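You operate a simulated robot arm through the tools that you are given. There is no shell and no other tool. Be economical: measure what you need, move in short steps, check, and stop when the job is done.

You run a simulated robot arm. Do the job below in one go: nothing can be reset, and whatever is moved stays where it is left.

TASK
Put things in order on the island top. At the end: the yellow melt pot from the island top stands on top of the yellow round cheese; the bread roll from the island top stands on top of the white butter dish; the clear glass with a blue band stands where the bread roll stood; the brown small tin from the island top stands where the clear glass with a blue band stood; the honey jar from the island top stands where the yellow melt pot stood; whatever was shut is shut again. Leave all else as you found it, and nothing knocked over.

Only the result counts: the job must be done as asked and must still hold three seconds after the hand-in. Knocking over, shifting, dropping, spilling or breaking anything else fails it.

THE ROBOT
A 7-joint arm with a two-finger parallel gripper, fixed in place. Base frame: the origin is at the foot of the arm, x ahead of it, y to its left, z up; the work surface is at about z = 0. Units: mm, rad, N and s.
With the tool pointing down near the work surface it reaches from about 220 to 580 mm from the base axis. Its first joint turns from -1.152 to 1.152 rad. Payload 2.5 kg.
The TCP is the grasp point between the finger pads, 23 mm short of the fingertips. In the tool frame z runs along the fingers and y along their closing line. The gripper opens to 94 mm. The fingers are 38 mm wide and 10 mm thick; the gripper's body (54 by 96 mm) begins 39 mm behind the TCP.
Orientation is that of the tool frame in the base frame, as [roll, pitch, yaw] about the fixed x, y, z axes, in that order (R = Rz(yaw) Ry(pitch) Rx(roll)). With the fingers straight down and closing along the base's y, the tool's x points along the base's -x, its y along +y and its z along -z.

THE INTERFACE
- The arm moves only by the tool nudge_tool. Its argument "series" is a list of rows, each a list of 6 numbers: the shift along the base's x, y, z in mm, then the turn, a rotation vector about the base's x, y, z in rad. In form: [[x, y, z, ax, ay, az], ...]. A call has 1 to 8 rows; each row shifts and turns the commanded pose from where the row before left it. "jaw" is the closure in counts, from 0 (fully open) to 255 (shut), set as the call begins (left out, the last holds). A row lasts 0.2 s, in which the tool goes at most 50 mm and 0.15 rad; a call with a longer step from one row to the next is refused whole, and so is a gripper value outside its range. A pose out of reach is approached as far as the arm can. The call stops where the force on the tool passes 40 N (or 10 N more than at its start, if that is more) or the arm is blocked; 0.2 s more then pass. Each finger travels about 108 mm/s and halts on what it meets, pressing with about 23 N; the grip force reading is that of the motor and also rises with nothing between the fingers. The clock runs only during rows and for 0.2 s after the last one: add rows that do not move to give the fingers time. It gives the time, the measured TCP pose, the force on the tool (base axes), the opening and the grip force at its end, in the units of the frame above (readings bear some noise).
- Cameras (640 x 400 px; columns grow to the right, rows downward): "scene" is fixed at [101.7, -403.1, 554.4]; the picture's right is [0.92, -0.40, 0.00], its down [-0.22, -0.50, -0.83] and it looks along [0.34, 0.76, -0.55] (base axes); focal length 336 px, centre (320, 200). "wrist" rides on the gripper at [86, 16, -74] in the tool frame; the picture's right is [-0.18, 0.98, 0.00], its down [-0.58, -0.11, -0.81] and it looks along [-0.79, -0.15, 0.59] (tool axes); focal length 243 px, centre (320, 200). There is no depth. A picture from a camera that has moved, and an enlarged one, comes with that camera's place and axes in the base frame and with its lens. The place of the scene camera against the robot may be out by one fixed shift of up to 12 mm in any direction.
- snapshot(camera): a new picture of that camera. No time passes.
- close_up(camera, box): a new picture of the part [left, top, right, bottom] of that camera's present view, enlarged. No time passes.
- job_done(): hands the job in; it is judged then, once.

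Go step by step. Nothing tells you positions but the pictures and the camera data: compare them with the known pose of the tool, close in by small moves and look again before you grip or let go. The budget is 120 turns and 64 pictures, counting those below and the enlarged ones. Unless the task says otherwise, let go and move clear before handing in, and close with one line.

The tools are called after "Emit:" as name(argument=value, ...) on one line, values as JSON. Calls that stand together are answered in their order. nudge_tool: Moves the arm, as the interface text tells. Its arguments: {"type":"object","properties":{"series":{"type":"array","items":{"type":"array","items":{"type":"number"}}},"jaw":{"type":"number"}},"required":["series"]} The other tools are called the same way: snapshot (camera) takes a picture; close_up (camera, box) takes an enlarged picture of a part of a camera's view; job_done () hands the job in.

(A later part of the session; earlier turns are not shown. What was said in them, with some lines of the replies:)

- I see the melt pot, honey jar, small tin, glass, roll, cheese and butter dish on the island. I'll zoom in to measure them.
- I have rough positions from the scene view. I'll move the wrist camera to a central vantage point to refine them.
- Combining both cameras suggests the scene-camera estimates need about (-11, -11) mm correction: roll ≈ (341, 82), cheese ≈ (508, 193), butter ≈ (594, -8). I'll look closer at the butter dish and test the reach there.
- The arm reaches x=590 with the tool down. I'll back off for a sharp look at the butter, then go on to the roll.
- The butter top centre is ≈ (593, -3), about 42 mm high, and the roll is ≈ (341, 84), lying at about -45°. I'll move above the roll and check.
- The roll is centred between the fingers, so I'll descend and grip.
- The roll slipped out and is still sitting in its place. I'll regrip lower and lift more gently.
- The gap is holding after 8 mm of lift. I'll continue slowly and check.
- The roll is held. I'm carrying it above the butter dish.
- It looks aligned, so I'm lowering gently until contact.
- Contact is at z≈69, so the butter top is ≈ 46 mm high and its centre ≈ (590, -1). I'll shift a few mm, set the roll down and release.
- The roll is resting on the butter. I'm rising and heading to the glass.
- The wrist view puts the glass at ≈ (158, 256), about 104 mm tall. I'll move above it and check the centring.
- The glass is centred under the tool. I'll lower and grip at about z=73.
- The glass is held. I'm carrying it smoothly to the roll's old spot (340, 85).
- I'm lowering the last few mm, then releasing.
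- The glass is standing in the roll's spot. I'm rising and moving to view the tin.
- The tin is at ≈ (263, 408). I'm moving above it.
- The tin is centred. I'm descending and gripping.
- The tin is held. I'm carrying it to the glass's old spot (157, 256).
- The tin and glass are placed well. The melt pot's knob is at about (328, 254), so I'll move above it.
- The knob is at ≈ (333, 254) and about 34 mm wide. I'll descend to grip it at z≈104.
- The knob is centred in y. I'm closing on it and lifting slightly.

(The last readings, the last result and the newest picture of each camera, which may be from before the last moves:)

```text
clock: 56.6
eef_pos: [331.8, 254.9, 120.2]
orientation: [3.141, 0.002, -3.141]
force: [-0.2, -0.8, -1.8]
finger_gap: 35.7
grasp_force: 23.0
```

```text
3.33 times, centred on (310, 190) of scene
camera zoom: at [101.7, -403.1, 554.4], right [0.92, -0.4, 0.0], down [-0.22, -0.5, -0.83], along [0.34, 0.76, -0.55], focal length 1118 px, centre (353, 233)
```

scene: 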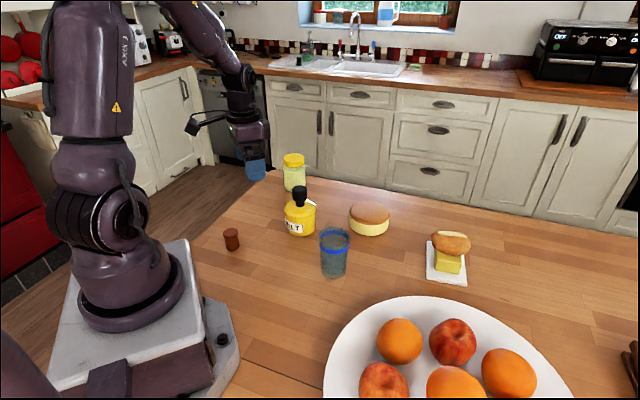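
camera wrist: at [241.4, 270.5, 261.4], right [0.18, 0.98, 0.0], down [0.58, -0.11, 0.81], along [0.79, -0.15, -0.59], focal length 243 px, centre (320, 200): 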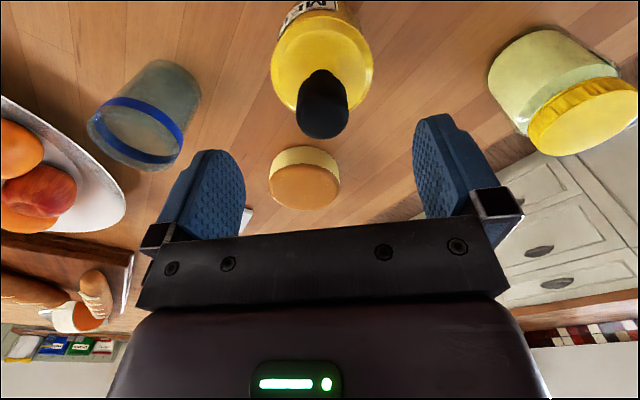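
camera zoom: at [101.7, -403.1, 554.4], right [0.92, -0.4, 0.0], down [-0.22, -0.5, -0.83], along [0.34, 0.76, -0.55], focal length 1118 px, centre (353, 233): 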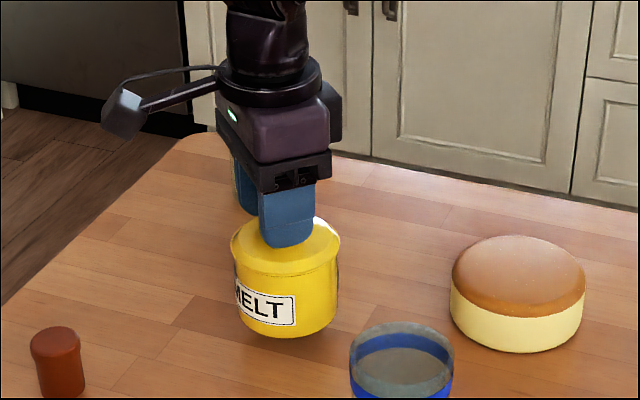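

The whole pot lifts as one piece. Its spot is ≈ (333, 255). I'm carrying it over the cheese.

Emit:
nudge_tool(series=[[0, 0, 25, 0, 0, 0], [0, 0, 30, 0, 0, 0], [15, -5, 10, 0, 0, 0], [30, -10, 0, 0, 0, 0], [35, -12, 0, 0, 0, 0], [35, -12, 0, 0, 0, 0], [35, -12, 0, 0, 0, 0], [20, -7, 0, 0, 0, 0]])

Emit:
nudge_tool(series=[[4, -1, -10, 0, 0, 0], [0, 0, -10, 0, 0, 0], [0, 0, 0, 0, 0, 0]])

Emit:
close_up(camera="scene", box=[310, 140, 430, 250])

Emit:
snapshot(camera="wrist")

```text
clock: 58.4
eef_pos: [501.1, 197.0, 183.4]
orientation: [-3.141, 0.0, -3.141]
force: [0.1, 0.6, -2.6]
finger_gap: 35.8
grasp_force: 22.4
```

```text
clock: 59.2
eef_pos: [505.1, 196.1, 163.8]
orientation: [3.142, 0.0, 3.141]
force: [-0.5, -0.5, -2.7]
finger_gap: 35.3
grasp_force: 22.9
```

```text
3.64 times, centred on (370, 195) of scene
camera zoom: at [101.7, -403.1, 554.4], right [0.92, -0.4, 0.0], down [-0.22, -0.5, -0.83], along [0.34, 0.76, -0.55], focal length 1220 px, centre (138, 218)
```

zoom: 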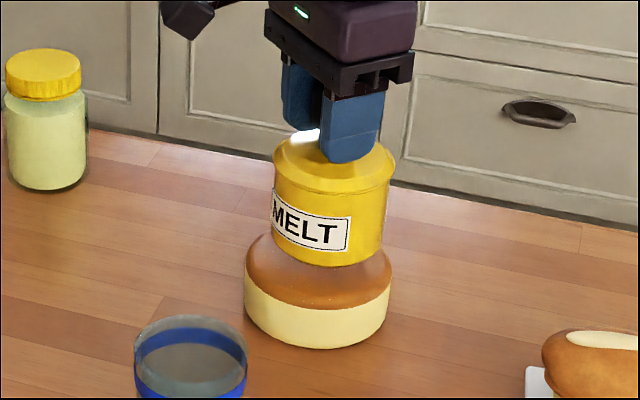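

```text
25 pictures are left
camera wrist: at [417.8, 211.7, 238.7], right [0.18, 0.98, 0.0], down [0.58, -0.11, 0.81], along [0.79, -0.15, -0.59], focal length 243 px, centre (320, 200)
```

wrist: 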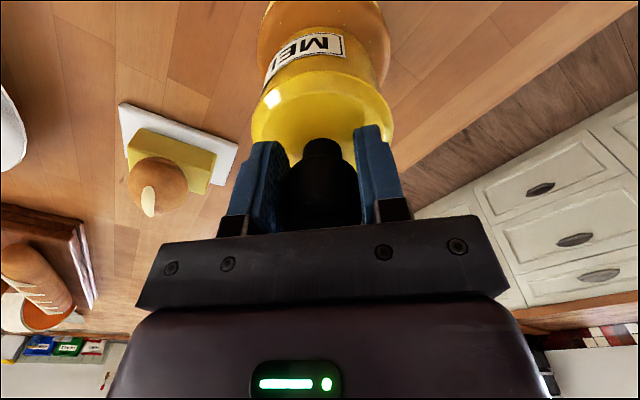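

The pot is above the cheese and within a few mm of centre. I'm lowering with small steps to contact.

Emit:
nudge_tool(series=[[-2, -1, -6, 0, 0, 0], [0, 0, -4, 0, 0, 0], [0, 0, -2, 0, 0, 0], [0, 0, 0, 0, 0, 0]])

Emit:
nudge_tool(series=[[0, 0, -1.5, 0, 0, 0], [0, 0, -1.5, 0, 0, 0], [0, 0, -1.5, 0, 0, 0], [0, 0, 0, 0, 0, 0]])

Emit:
close_up(camera="scene", box=[310, 140, 430, 250])

```text
clock: 60.2
eef_pos: [503.1, 195.5, 151.4]
orientation: [3.141, 0.0, 3.141]
force: [-0.4, -0.1, -3.4]
finger_gap: 35.3
grasp_force: 23.4
```

```text
clock: 61.2
eef_pos: [503.2, 195.5, 149.4]
orientation: [3.14, 0.003, -3.14]
force: [-10.3, -2.7, 24.3]
finger_gap: 35.8
grasp_force: 23.1
```

```text
3.64 times, centred on (370, 195) of scene
camera zoom: at [101.6, -403.2, 554.4], right [0.92, -0.4, 0.0], down [-0.22, -0.5, -0.83], along [0.34, 0.76, -0.55], focal length 1220 px, centre (138, 218)
```

zoom: 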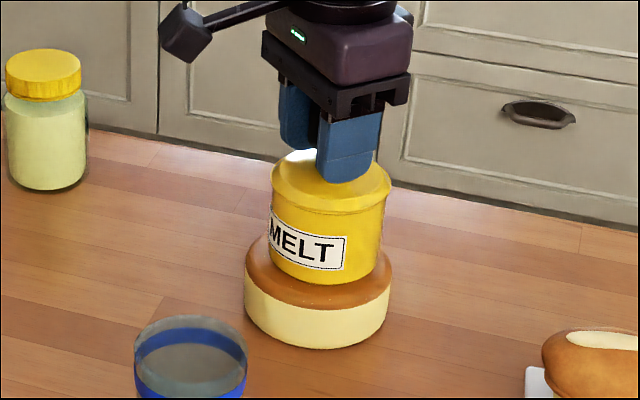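

There is contact, with the cheese top at about 46 mm. The pot sits about 6 mm to the right as the scene camera sees it. I'll lift slightly, shift and set it down again.

Emit:
nudge_tool(series=[[0, 0, 4, 0, 0, 0], [0, 0, 3, 0, 0, 0], [-5, 1.5, 0, 0, 0, 0], [0, 0, 0, 0, 0, 0]])

Emit:
nudge_tool(series=[[0, 0, -2, 0, 0, 0], [0, 0, -1.5, 0, 0, 0], [0, 0, -0.7, 0, 0, 0], [0, 0, 0, 0, 0, 0]])

Emit:
close_up(camera="scene", box=[310, 140, 430, 250])

```text
clock: 62.2
eef_pos: [498.8, 195.2, 154.4]
orientation: [3.141, 0.0, -3.141]
force: [-0.7, -0.1, -3.0]
finger_gap: 35.6
grasp_force: 22.7
```

```text
clock: 63.2
eef_pos: [499.1, 197.2, 151.4]
orientation: [3.141, -0.001, 3.141]
force: [0.3, 0.0, -3.5]
finger_gap: 35.6
grasp_force: 22.7
```

```text
3.64 times, centred on (370, 195) of scene
camera zoom: at [101.7, -403.1, 554.4], right [0.92, -0.4, 0.0], down [-0.22, -0.5, -0.83], along [0.34, 0.76, -0.55], focal length 1220 px, centre (138, 218)
```

zoom: 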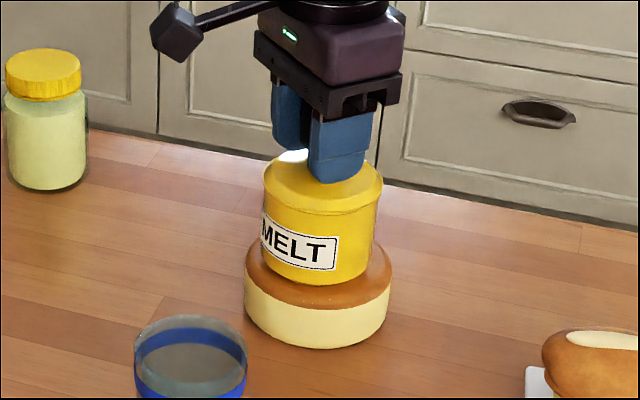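

Now it looks centred. I'll go down the last millimetre to light contact and release.

Emit:
nudge_tool(series=[[0, 0, -0.8, 0, 0, 0], [0, 0, -0.6, 0, 0, 0], [0, 0, 0, 0, 0, 0]])

Emit:
nudge_tool(series=[[0, 0, 0, 0, 0, 0], [0, 0, 0, 0, 0, 0], [0, 0, 0, 0, 0, 0], [0, 0, 0, 0, 0, 0]], jaw=0)

Emit:
nudge_tool(series=[[0, 0, 15, 0, 0, 0], [0, 0, 35, 0, 0, 0], [0, 0, 35, 0, 0, 0], [0, 0, 0, 0, 0, 0]])

Emit:
snapshot(camera="scene")

```text
clock: 64.0
eef_pos: [498.0, 196.8, 149.2]
orientation: [-3.14, 0.002, -3.139]
force: [-3.4, -0.6, 6.3]
finger_gap: 35.5
grasp_force: 23.2
```

```text
clock: 65.0
eef_pos: [497.7, 195.8, 149.3]
orientation: [-3.14, 0.001, 3.142]
force: [0.4, 0.4, -0.3]
finger_gap: 94.1
grasp_force: 0.1
```

```text
clock: 66.0
eef_pos: [497.3, 196.6, 236.0]
orientation: [-3.141, -0.001, -3.141]
force: [-0.6, 1.1, 0.0]
finger_gap: 94.0
grasp_force: 0.1
```

```text
22 pictures are left
```

scene: 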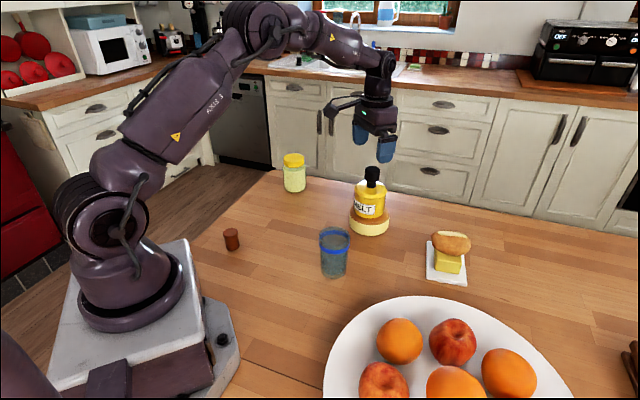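

The pot stands on the cheese. Next is the honey jar, near (392, 452); I'll move to view it.

Emit:
nudge_tool(series=[[-25, 31, 0, 0, 0, 0], [-28, 34, 0, 0, 0, 0], [-28, 34, 0, 0, 0, 0], [-28, 34, 0, 0, 0, 0], [-28, 34, 0, 0, 0, 0], [-20, 25, -10, 0, 0, 0], [-5, 10, -10, 0, 0, 0], [0, 0, 0, 0, 0, 0]])

Emit:
snapshot(camera="wrist")

```text
clock: 67.8
eef_pos: [336.7, 400.5, 212.1]
orientation: [-3.14, -0.001, -3.142]
force: [0.1, 0.5, 0.4]
finger_gap: 94.0
grasp_force: 0.0
```

```text
21 pictures are left
camera wrist: at [249.8, 415.9, 287.4], right [0.18, 0.98, 0.0], down [0.58, -0.11, 0.81], along [0.79, -0.15, -0.59], focal length 243 px, centre (320, 200)
```

wrist: 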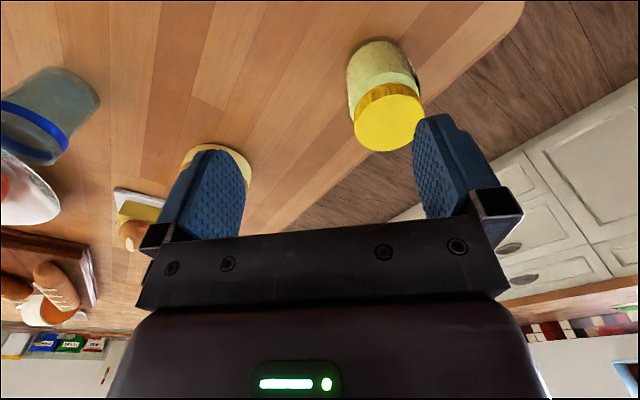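

The jar is at ≈ (389, 453). I'm moving above it and checking the reach.

Emit:
nudge_tool(series=[[26, 26, -20, 0, 0, 0], [26, 26, -20, 0, 0, 0], [0, 0, -20, 0, 0, 0], [0, 0, 0, 0, 0, 0]])

Emit:
snapshot(camera="wrist")

Emit:
close_up(camera="scene", box=[230, 100, 350, 220])

```text
clock: 68.8
eef_pos: [389.4, 451.2, 153.1]
orientation: [-3.141, -0.001, -3.139]
force: [0.3, 0.2, 0.7]
finger_gap: 94.0
grasp_force: 0.1
```

```text
20 pictures are left
camera wrist: at [301.7, 466.5, 228.4], right [0.18, 0.98, 0.0], down [0.58, -0.11, 0.81], along [0.79, -0.15, -0.59], focal length 243 px, centre (320, 200)
```

wrist: 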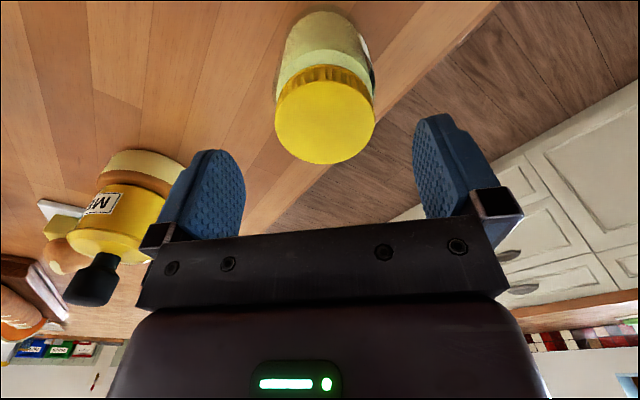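

```text
3.33 times, centred on (290, 160) of scene
camera zoom: at [101.7, -403.1, 554.4], right [0.92, -0.4, 0.0], down [-0.22, -0.5, -0.83], along [0.34, 0.76, -0.55], focal length 1118 px, centre (420, 333)
```

zoom: 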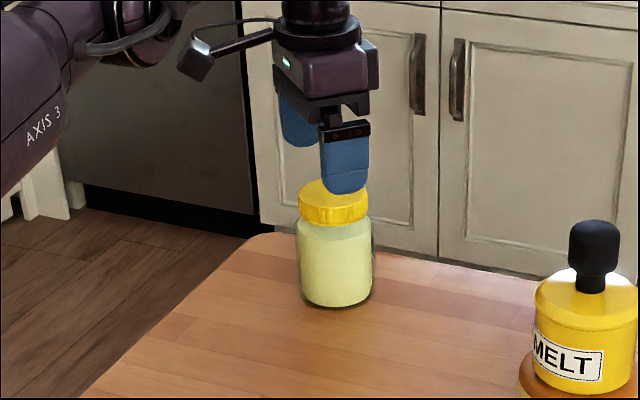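

It's centred over the lid. I'm descending to grip height.

Emit:
nudge_tool(series=[[0, 1.5, -30, 0, 0, 0], [0, 0, -27, 0, 0, 0], [0, 0, -20, 0, 0, 0], [0, 0, 0, 0, 0, 0]])

Emit:
close_up(camera="scene", box=[230, 100, 350, 220])

```text
clock: 69.8
eef_pos: [389.5, 454.3, 75.7]
orientation: [-3.141, -0.001, -3.141]
force: [-1.0, -0.1, -0.2]
finger_gap: 94.1
grasp_force: 0.1
```

```text
3.33 times, centred on (290, 160) of scene
camera zoom: at [101.7, -403.1, 554.4], right [0.92, -0.4, 0.0], down [-0.22, -0.5, -0.83], along [0.34, 0.76, -0.55], focal length 1118 px, centre (420, 333)
```

zoom: 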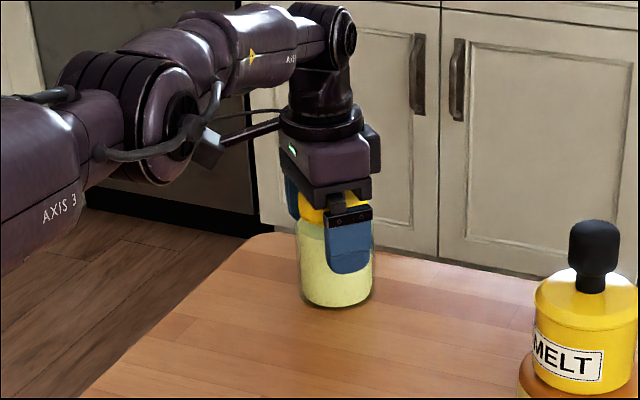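

The reach is fine. I'm gripping and lifting gently.

Emit:
nudge_tool(series=[[0, 0, 0, 0, 0, 0], [0, 0, 0, 0, 0, 0], [0, 0, 0, 0, 0, 0], [0, 0, 0, 0, 0, 0]], jaw=255)

Emit:
nudge_tool(series=[[0, 0, 2, 0, 0, 0], [0, 0, 3, 0, 0, 0], [0, 0, 5, 0, 0, 0], [0, 0, 8, 0, 0, 0], [0, 0, 0, 0, 0, 0]])

Emit:
close_up(camera="scene", box=[230, 100, 350, 220])

```text
clock: 70.8
eef_pos: [389.4, 453.7, 75.6]
orientation: [3.141, 0.001, -3.141]
force: [0.4, -2.1, 0.3]
finger_gap: 71.1
grasp_force: 22.8
```

```text
clock: 72.0
eef_pos: [388.2, 451.3, 94.1]
orientation: [-3.14, 0.001, -3.141]
force: [-0.7, 0.1, -4.3]
finger_gap: 71.1
grasp_force: 22.7
```

```text
3.33 times, centred on (290, 160) of scene
camera zoom: at [101.7, -403.1, 554.4], right [0.92, -0.4, 0.0], down [-0.22, -0.5, -0.83], along [0.34, 0.76, -0.55], focal length 1118 px, centre (420, 333)
```

zoom: 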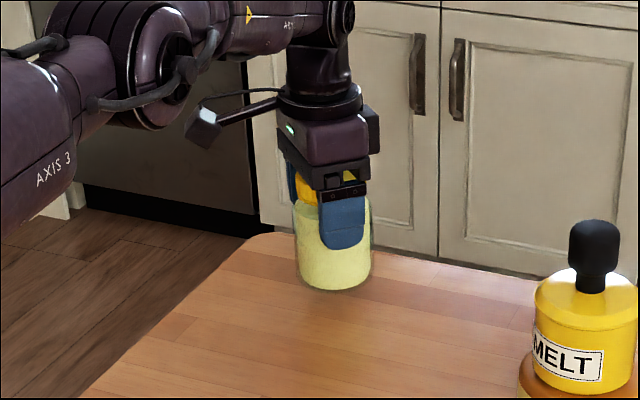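

The jar is held. I'm carrying it to the pot's former spot (333, 255).

Emit:
nudge_tool(series=[[0, 0, 20, 0, 0, 0], [-5, -18, 8, 0, 0, 0], [-9, -32, 0, 0, 0, 0], [-10, -35, 0, 0, 0, 0], [-10, -35, 0, 0, 0, 0], [-10, -35, 0, 0, 0, 0], [-8, -28, 0, 0, 0, 0], [-4, -14, 0, 0, 0, 0]])

Emit:
nudge_tool(series=[[0, 0, -15, 0, 0, 0], [0, 0, -15, 0, 0, 0], [0, 0, -8, 0, 0, 0], [0, 0, 0, 0, 0, 0]])

Emit:
close_up(camera="scene", box=[220, 130, 380, 270])

```text
clock: 73.8
eef_pos: [331.6, 253.6, 123.4]
orientation: [3.141, 0.0, -3.14]
force: [-0.7, -0.4, -4.7]
finger_gap: 71.0
grasp_force: 23.1
```

```text
clock: 74.8
eef_pos: [331.6, 255.8, 85.1]
orientation: [-3.141, 0.0, -3.139]
force: [0.5, -1.1, -4.6]
finger_gap: 71.1
grasp_force: 23.2
```

```text
2.86 times, centred on (300, 200) of scene
camera zoom: at [101.7, -403.1, 554.4], right [0.92, -0.4, 0.0], down [-0.22, -0.5, -0.83], along [0.34, 0.76, -0.55], focal length 959 px, centre (377, 200)
```

zoom: 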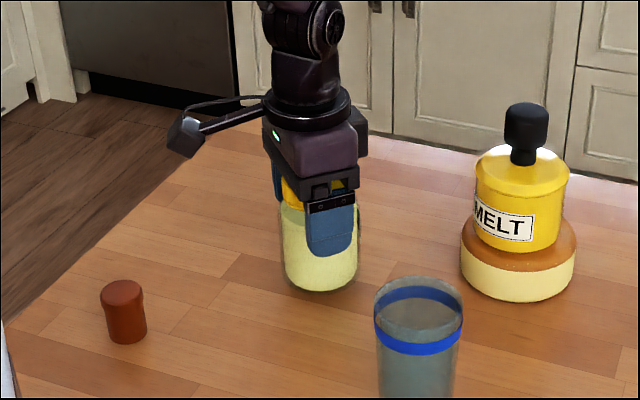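

The image position matches the pot's old base. I'm lowering and releasing.

Emit:
nudge_tool(series=[[1, 0, -4, 0, 0, 0], [0, 0, -2.5, 0, 0, 0], [0, 0, -1.5, 0, 0, 0], [0, 0, -0.8, 0, 0, 0], [0, 0, 0, 0, 0, 0]])

Emit:
nudge_tool(series=[[0, 0, -0.5, 0, 0, 0], [0, 0, 0, 0, 0, 0]])

```text
clock: 76.0
eef_pos: [333.3, 256.1, 75.8]
orientation: [-3.14, 0.001, -3.139]
force: [-0.9, -0.1, -0.9]
finger_gap: 71.2
grasp_force: 22.9
```

```text
clock: 76.6
eef_pos: [332.3, 254.6, 75.0]
orientation: [3.142, 0.001, 3.142]
force: [-4.7, -4.0, 9.8]
finger_gap: 70.9
grasp_force: 23.4
```

Emit:
nudge_tool(series=[[0, 0, 0.5, 0, 0, 0], [0, 0, 0, 0, 0, 0], [0, 0, 0, 0, 0, 0], [0, 0, 0, 0, 0, 0]], jaw=0)

Emit:
nudge_tool(series=[[0, 0, 15, 0, 0, 0], [0, 0, 35, 0, 0, 0], [0, 0, 45, 0, 0, 0], [0, 0, 45, 0, 0, 0], [0, 30, 30, 0, 0, 0], [-10, 40, 0, 0, 0, 0], [-10, 40, 0, 0, 0, 0], [0, 0, 0, 0, 0, 0]])

Emit:
snapshot(camera="scene")

Emit:
close_up(camera="scene", box=[220, 150, 480, 300])

```text
clock: 77.6
eef_pos: [332.2, 257.2, 76.9]
orientation: [3.141, -0.001, 3.139]
force: [-0.1, 0.1, 0.6]
finger_gap: 93.8
grasp_force: 0.1
```

```text
clock: 79.4
eef_pos: [314.0, 364.4, 248.3]
orientation: [3.142, 0.0, 3.141]
force: [0.9, 0.1, 0.0]
finger_gap: 93.9
grasp_force: 0.2
```

```text
15 pictures are left
```

scene: 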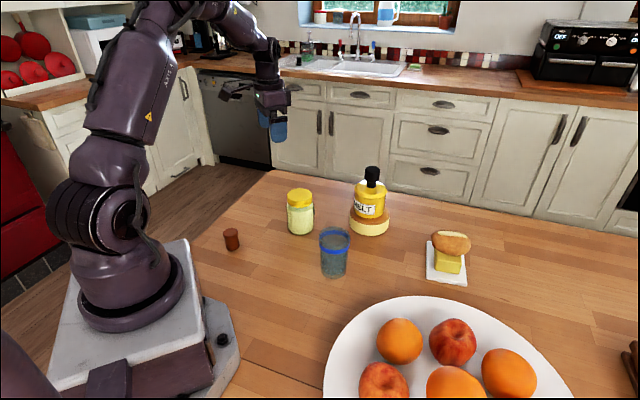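

```text
2.46 times, centred on (350, 225) of scene
camera zoom: at [101.7, -403.1, 554.4], right [0.92, -0.4, 0.0], down [-0.22, -0.5, -0.83], along [0.34, 0.76, -0.55], focal length 826 px, centre (246, 138)
```

zoom: 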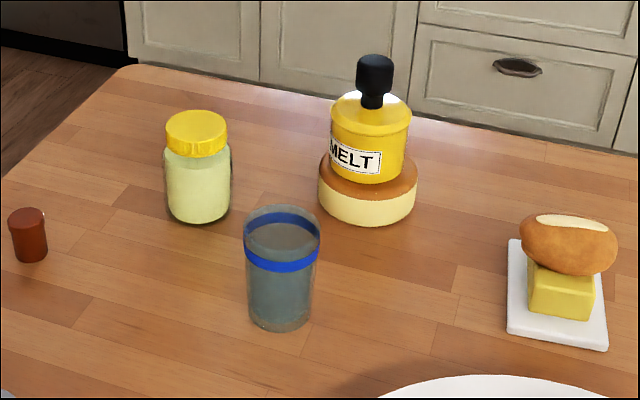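

Everything looks in place. I'll do one check of the glass against the roll's original location using the wrist camera.

Emit:
nudge_tool(series=[[-15, -40, 0, 0, 0, 0], [-15, -45, 10, 0, 0, 0], [-15, -45, 20, 0, 0, 0], [-12, -45, 20, 0, 0, 0], [-4, -37, 3, 0, 0, 0], [0, 0, 0, 0, 0, 0]])

Emit:
snapshot(camera="wrist")

```text
refused: row 3 steps farther than a row can; nothing moved
```

```text
13 pictures are left
camera wrist: at [227.2, 380.5, 322.5], right [0.18, 0.98, 0.0], down [0.58, -0.11, 0.81], along [0.79, -0.15, -0.59], focal length 243 px, centre (320, 200)
```

wrist: 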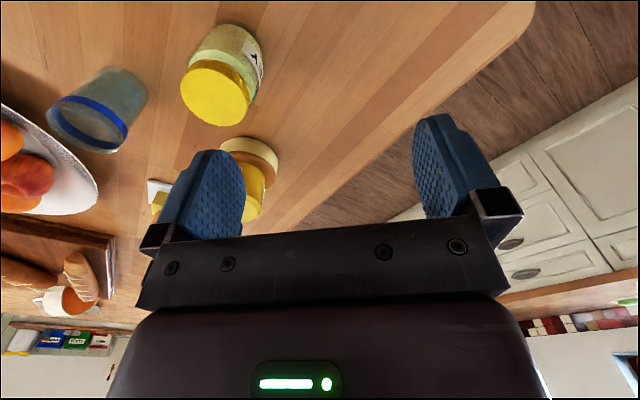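

I'll repeat the move with smaller steps to the earlier vantage used for the roll.

Emit:
nudge_tool(series=[[-13, -40, 5, 0, 0, 0], [-13, -42, 10, 0, 0, 0], [-13, -42, 14, 0, 0, 0], [-13, -42, 14, 0, 0, 0], [-9, -42, 10, 0, 0, 0], [0, -5, 0, 0, 0, 0], [0, 0, 0, 0, 0, 0]])

Emit:
snapshot(camera="wrist")

```text
clock: 81.0
eef_pos: [251.3, 150.1, 299.0]
orientation: [3.139, -0.002, -3.142]
force: [0.4, -1.0, -1.2]
finger_gap: 94.0
grasp_force: 0.1
```

```text
12 pictures are left
camera wrist: at [164.8, 165.9, 373.1], right [0.18, 0.98, 0.0], down [0.58, -0.11, 0.81], along [0.79, -0.15, -0.59], focal length 243 px, centre (320, 200)
```

wrist: 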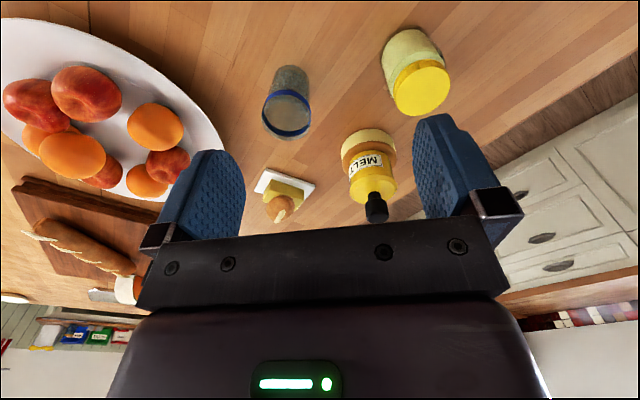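

The island top is set as asked. The melt pot is on the cheese and the roll is on the butter dish. The glass, tin and honey jar stand in their new places, and the gripper is clear.

Emit:
job_done()

```text
The job is handed in.
```

I finished the job and handed it in: all five items are where you asked, nothing was knocked over, and nothing that was shut had to be opened.
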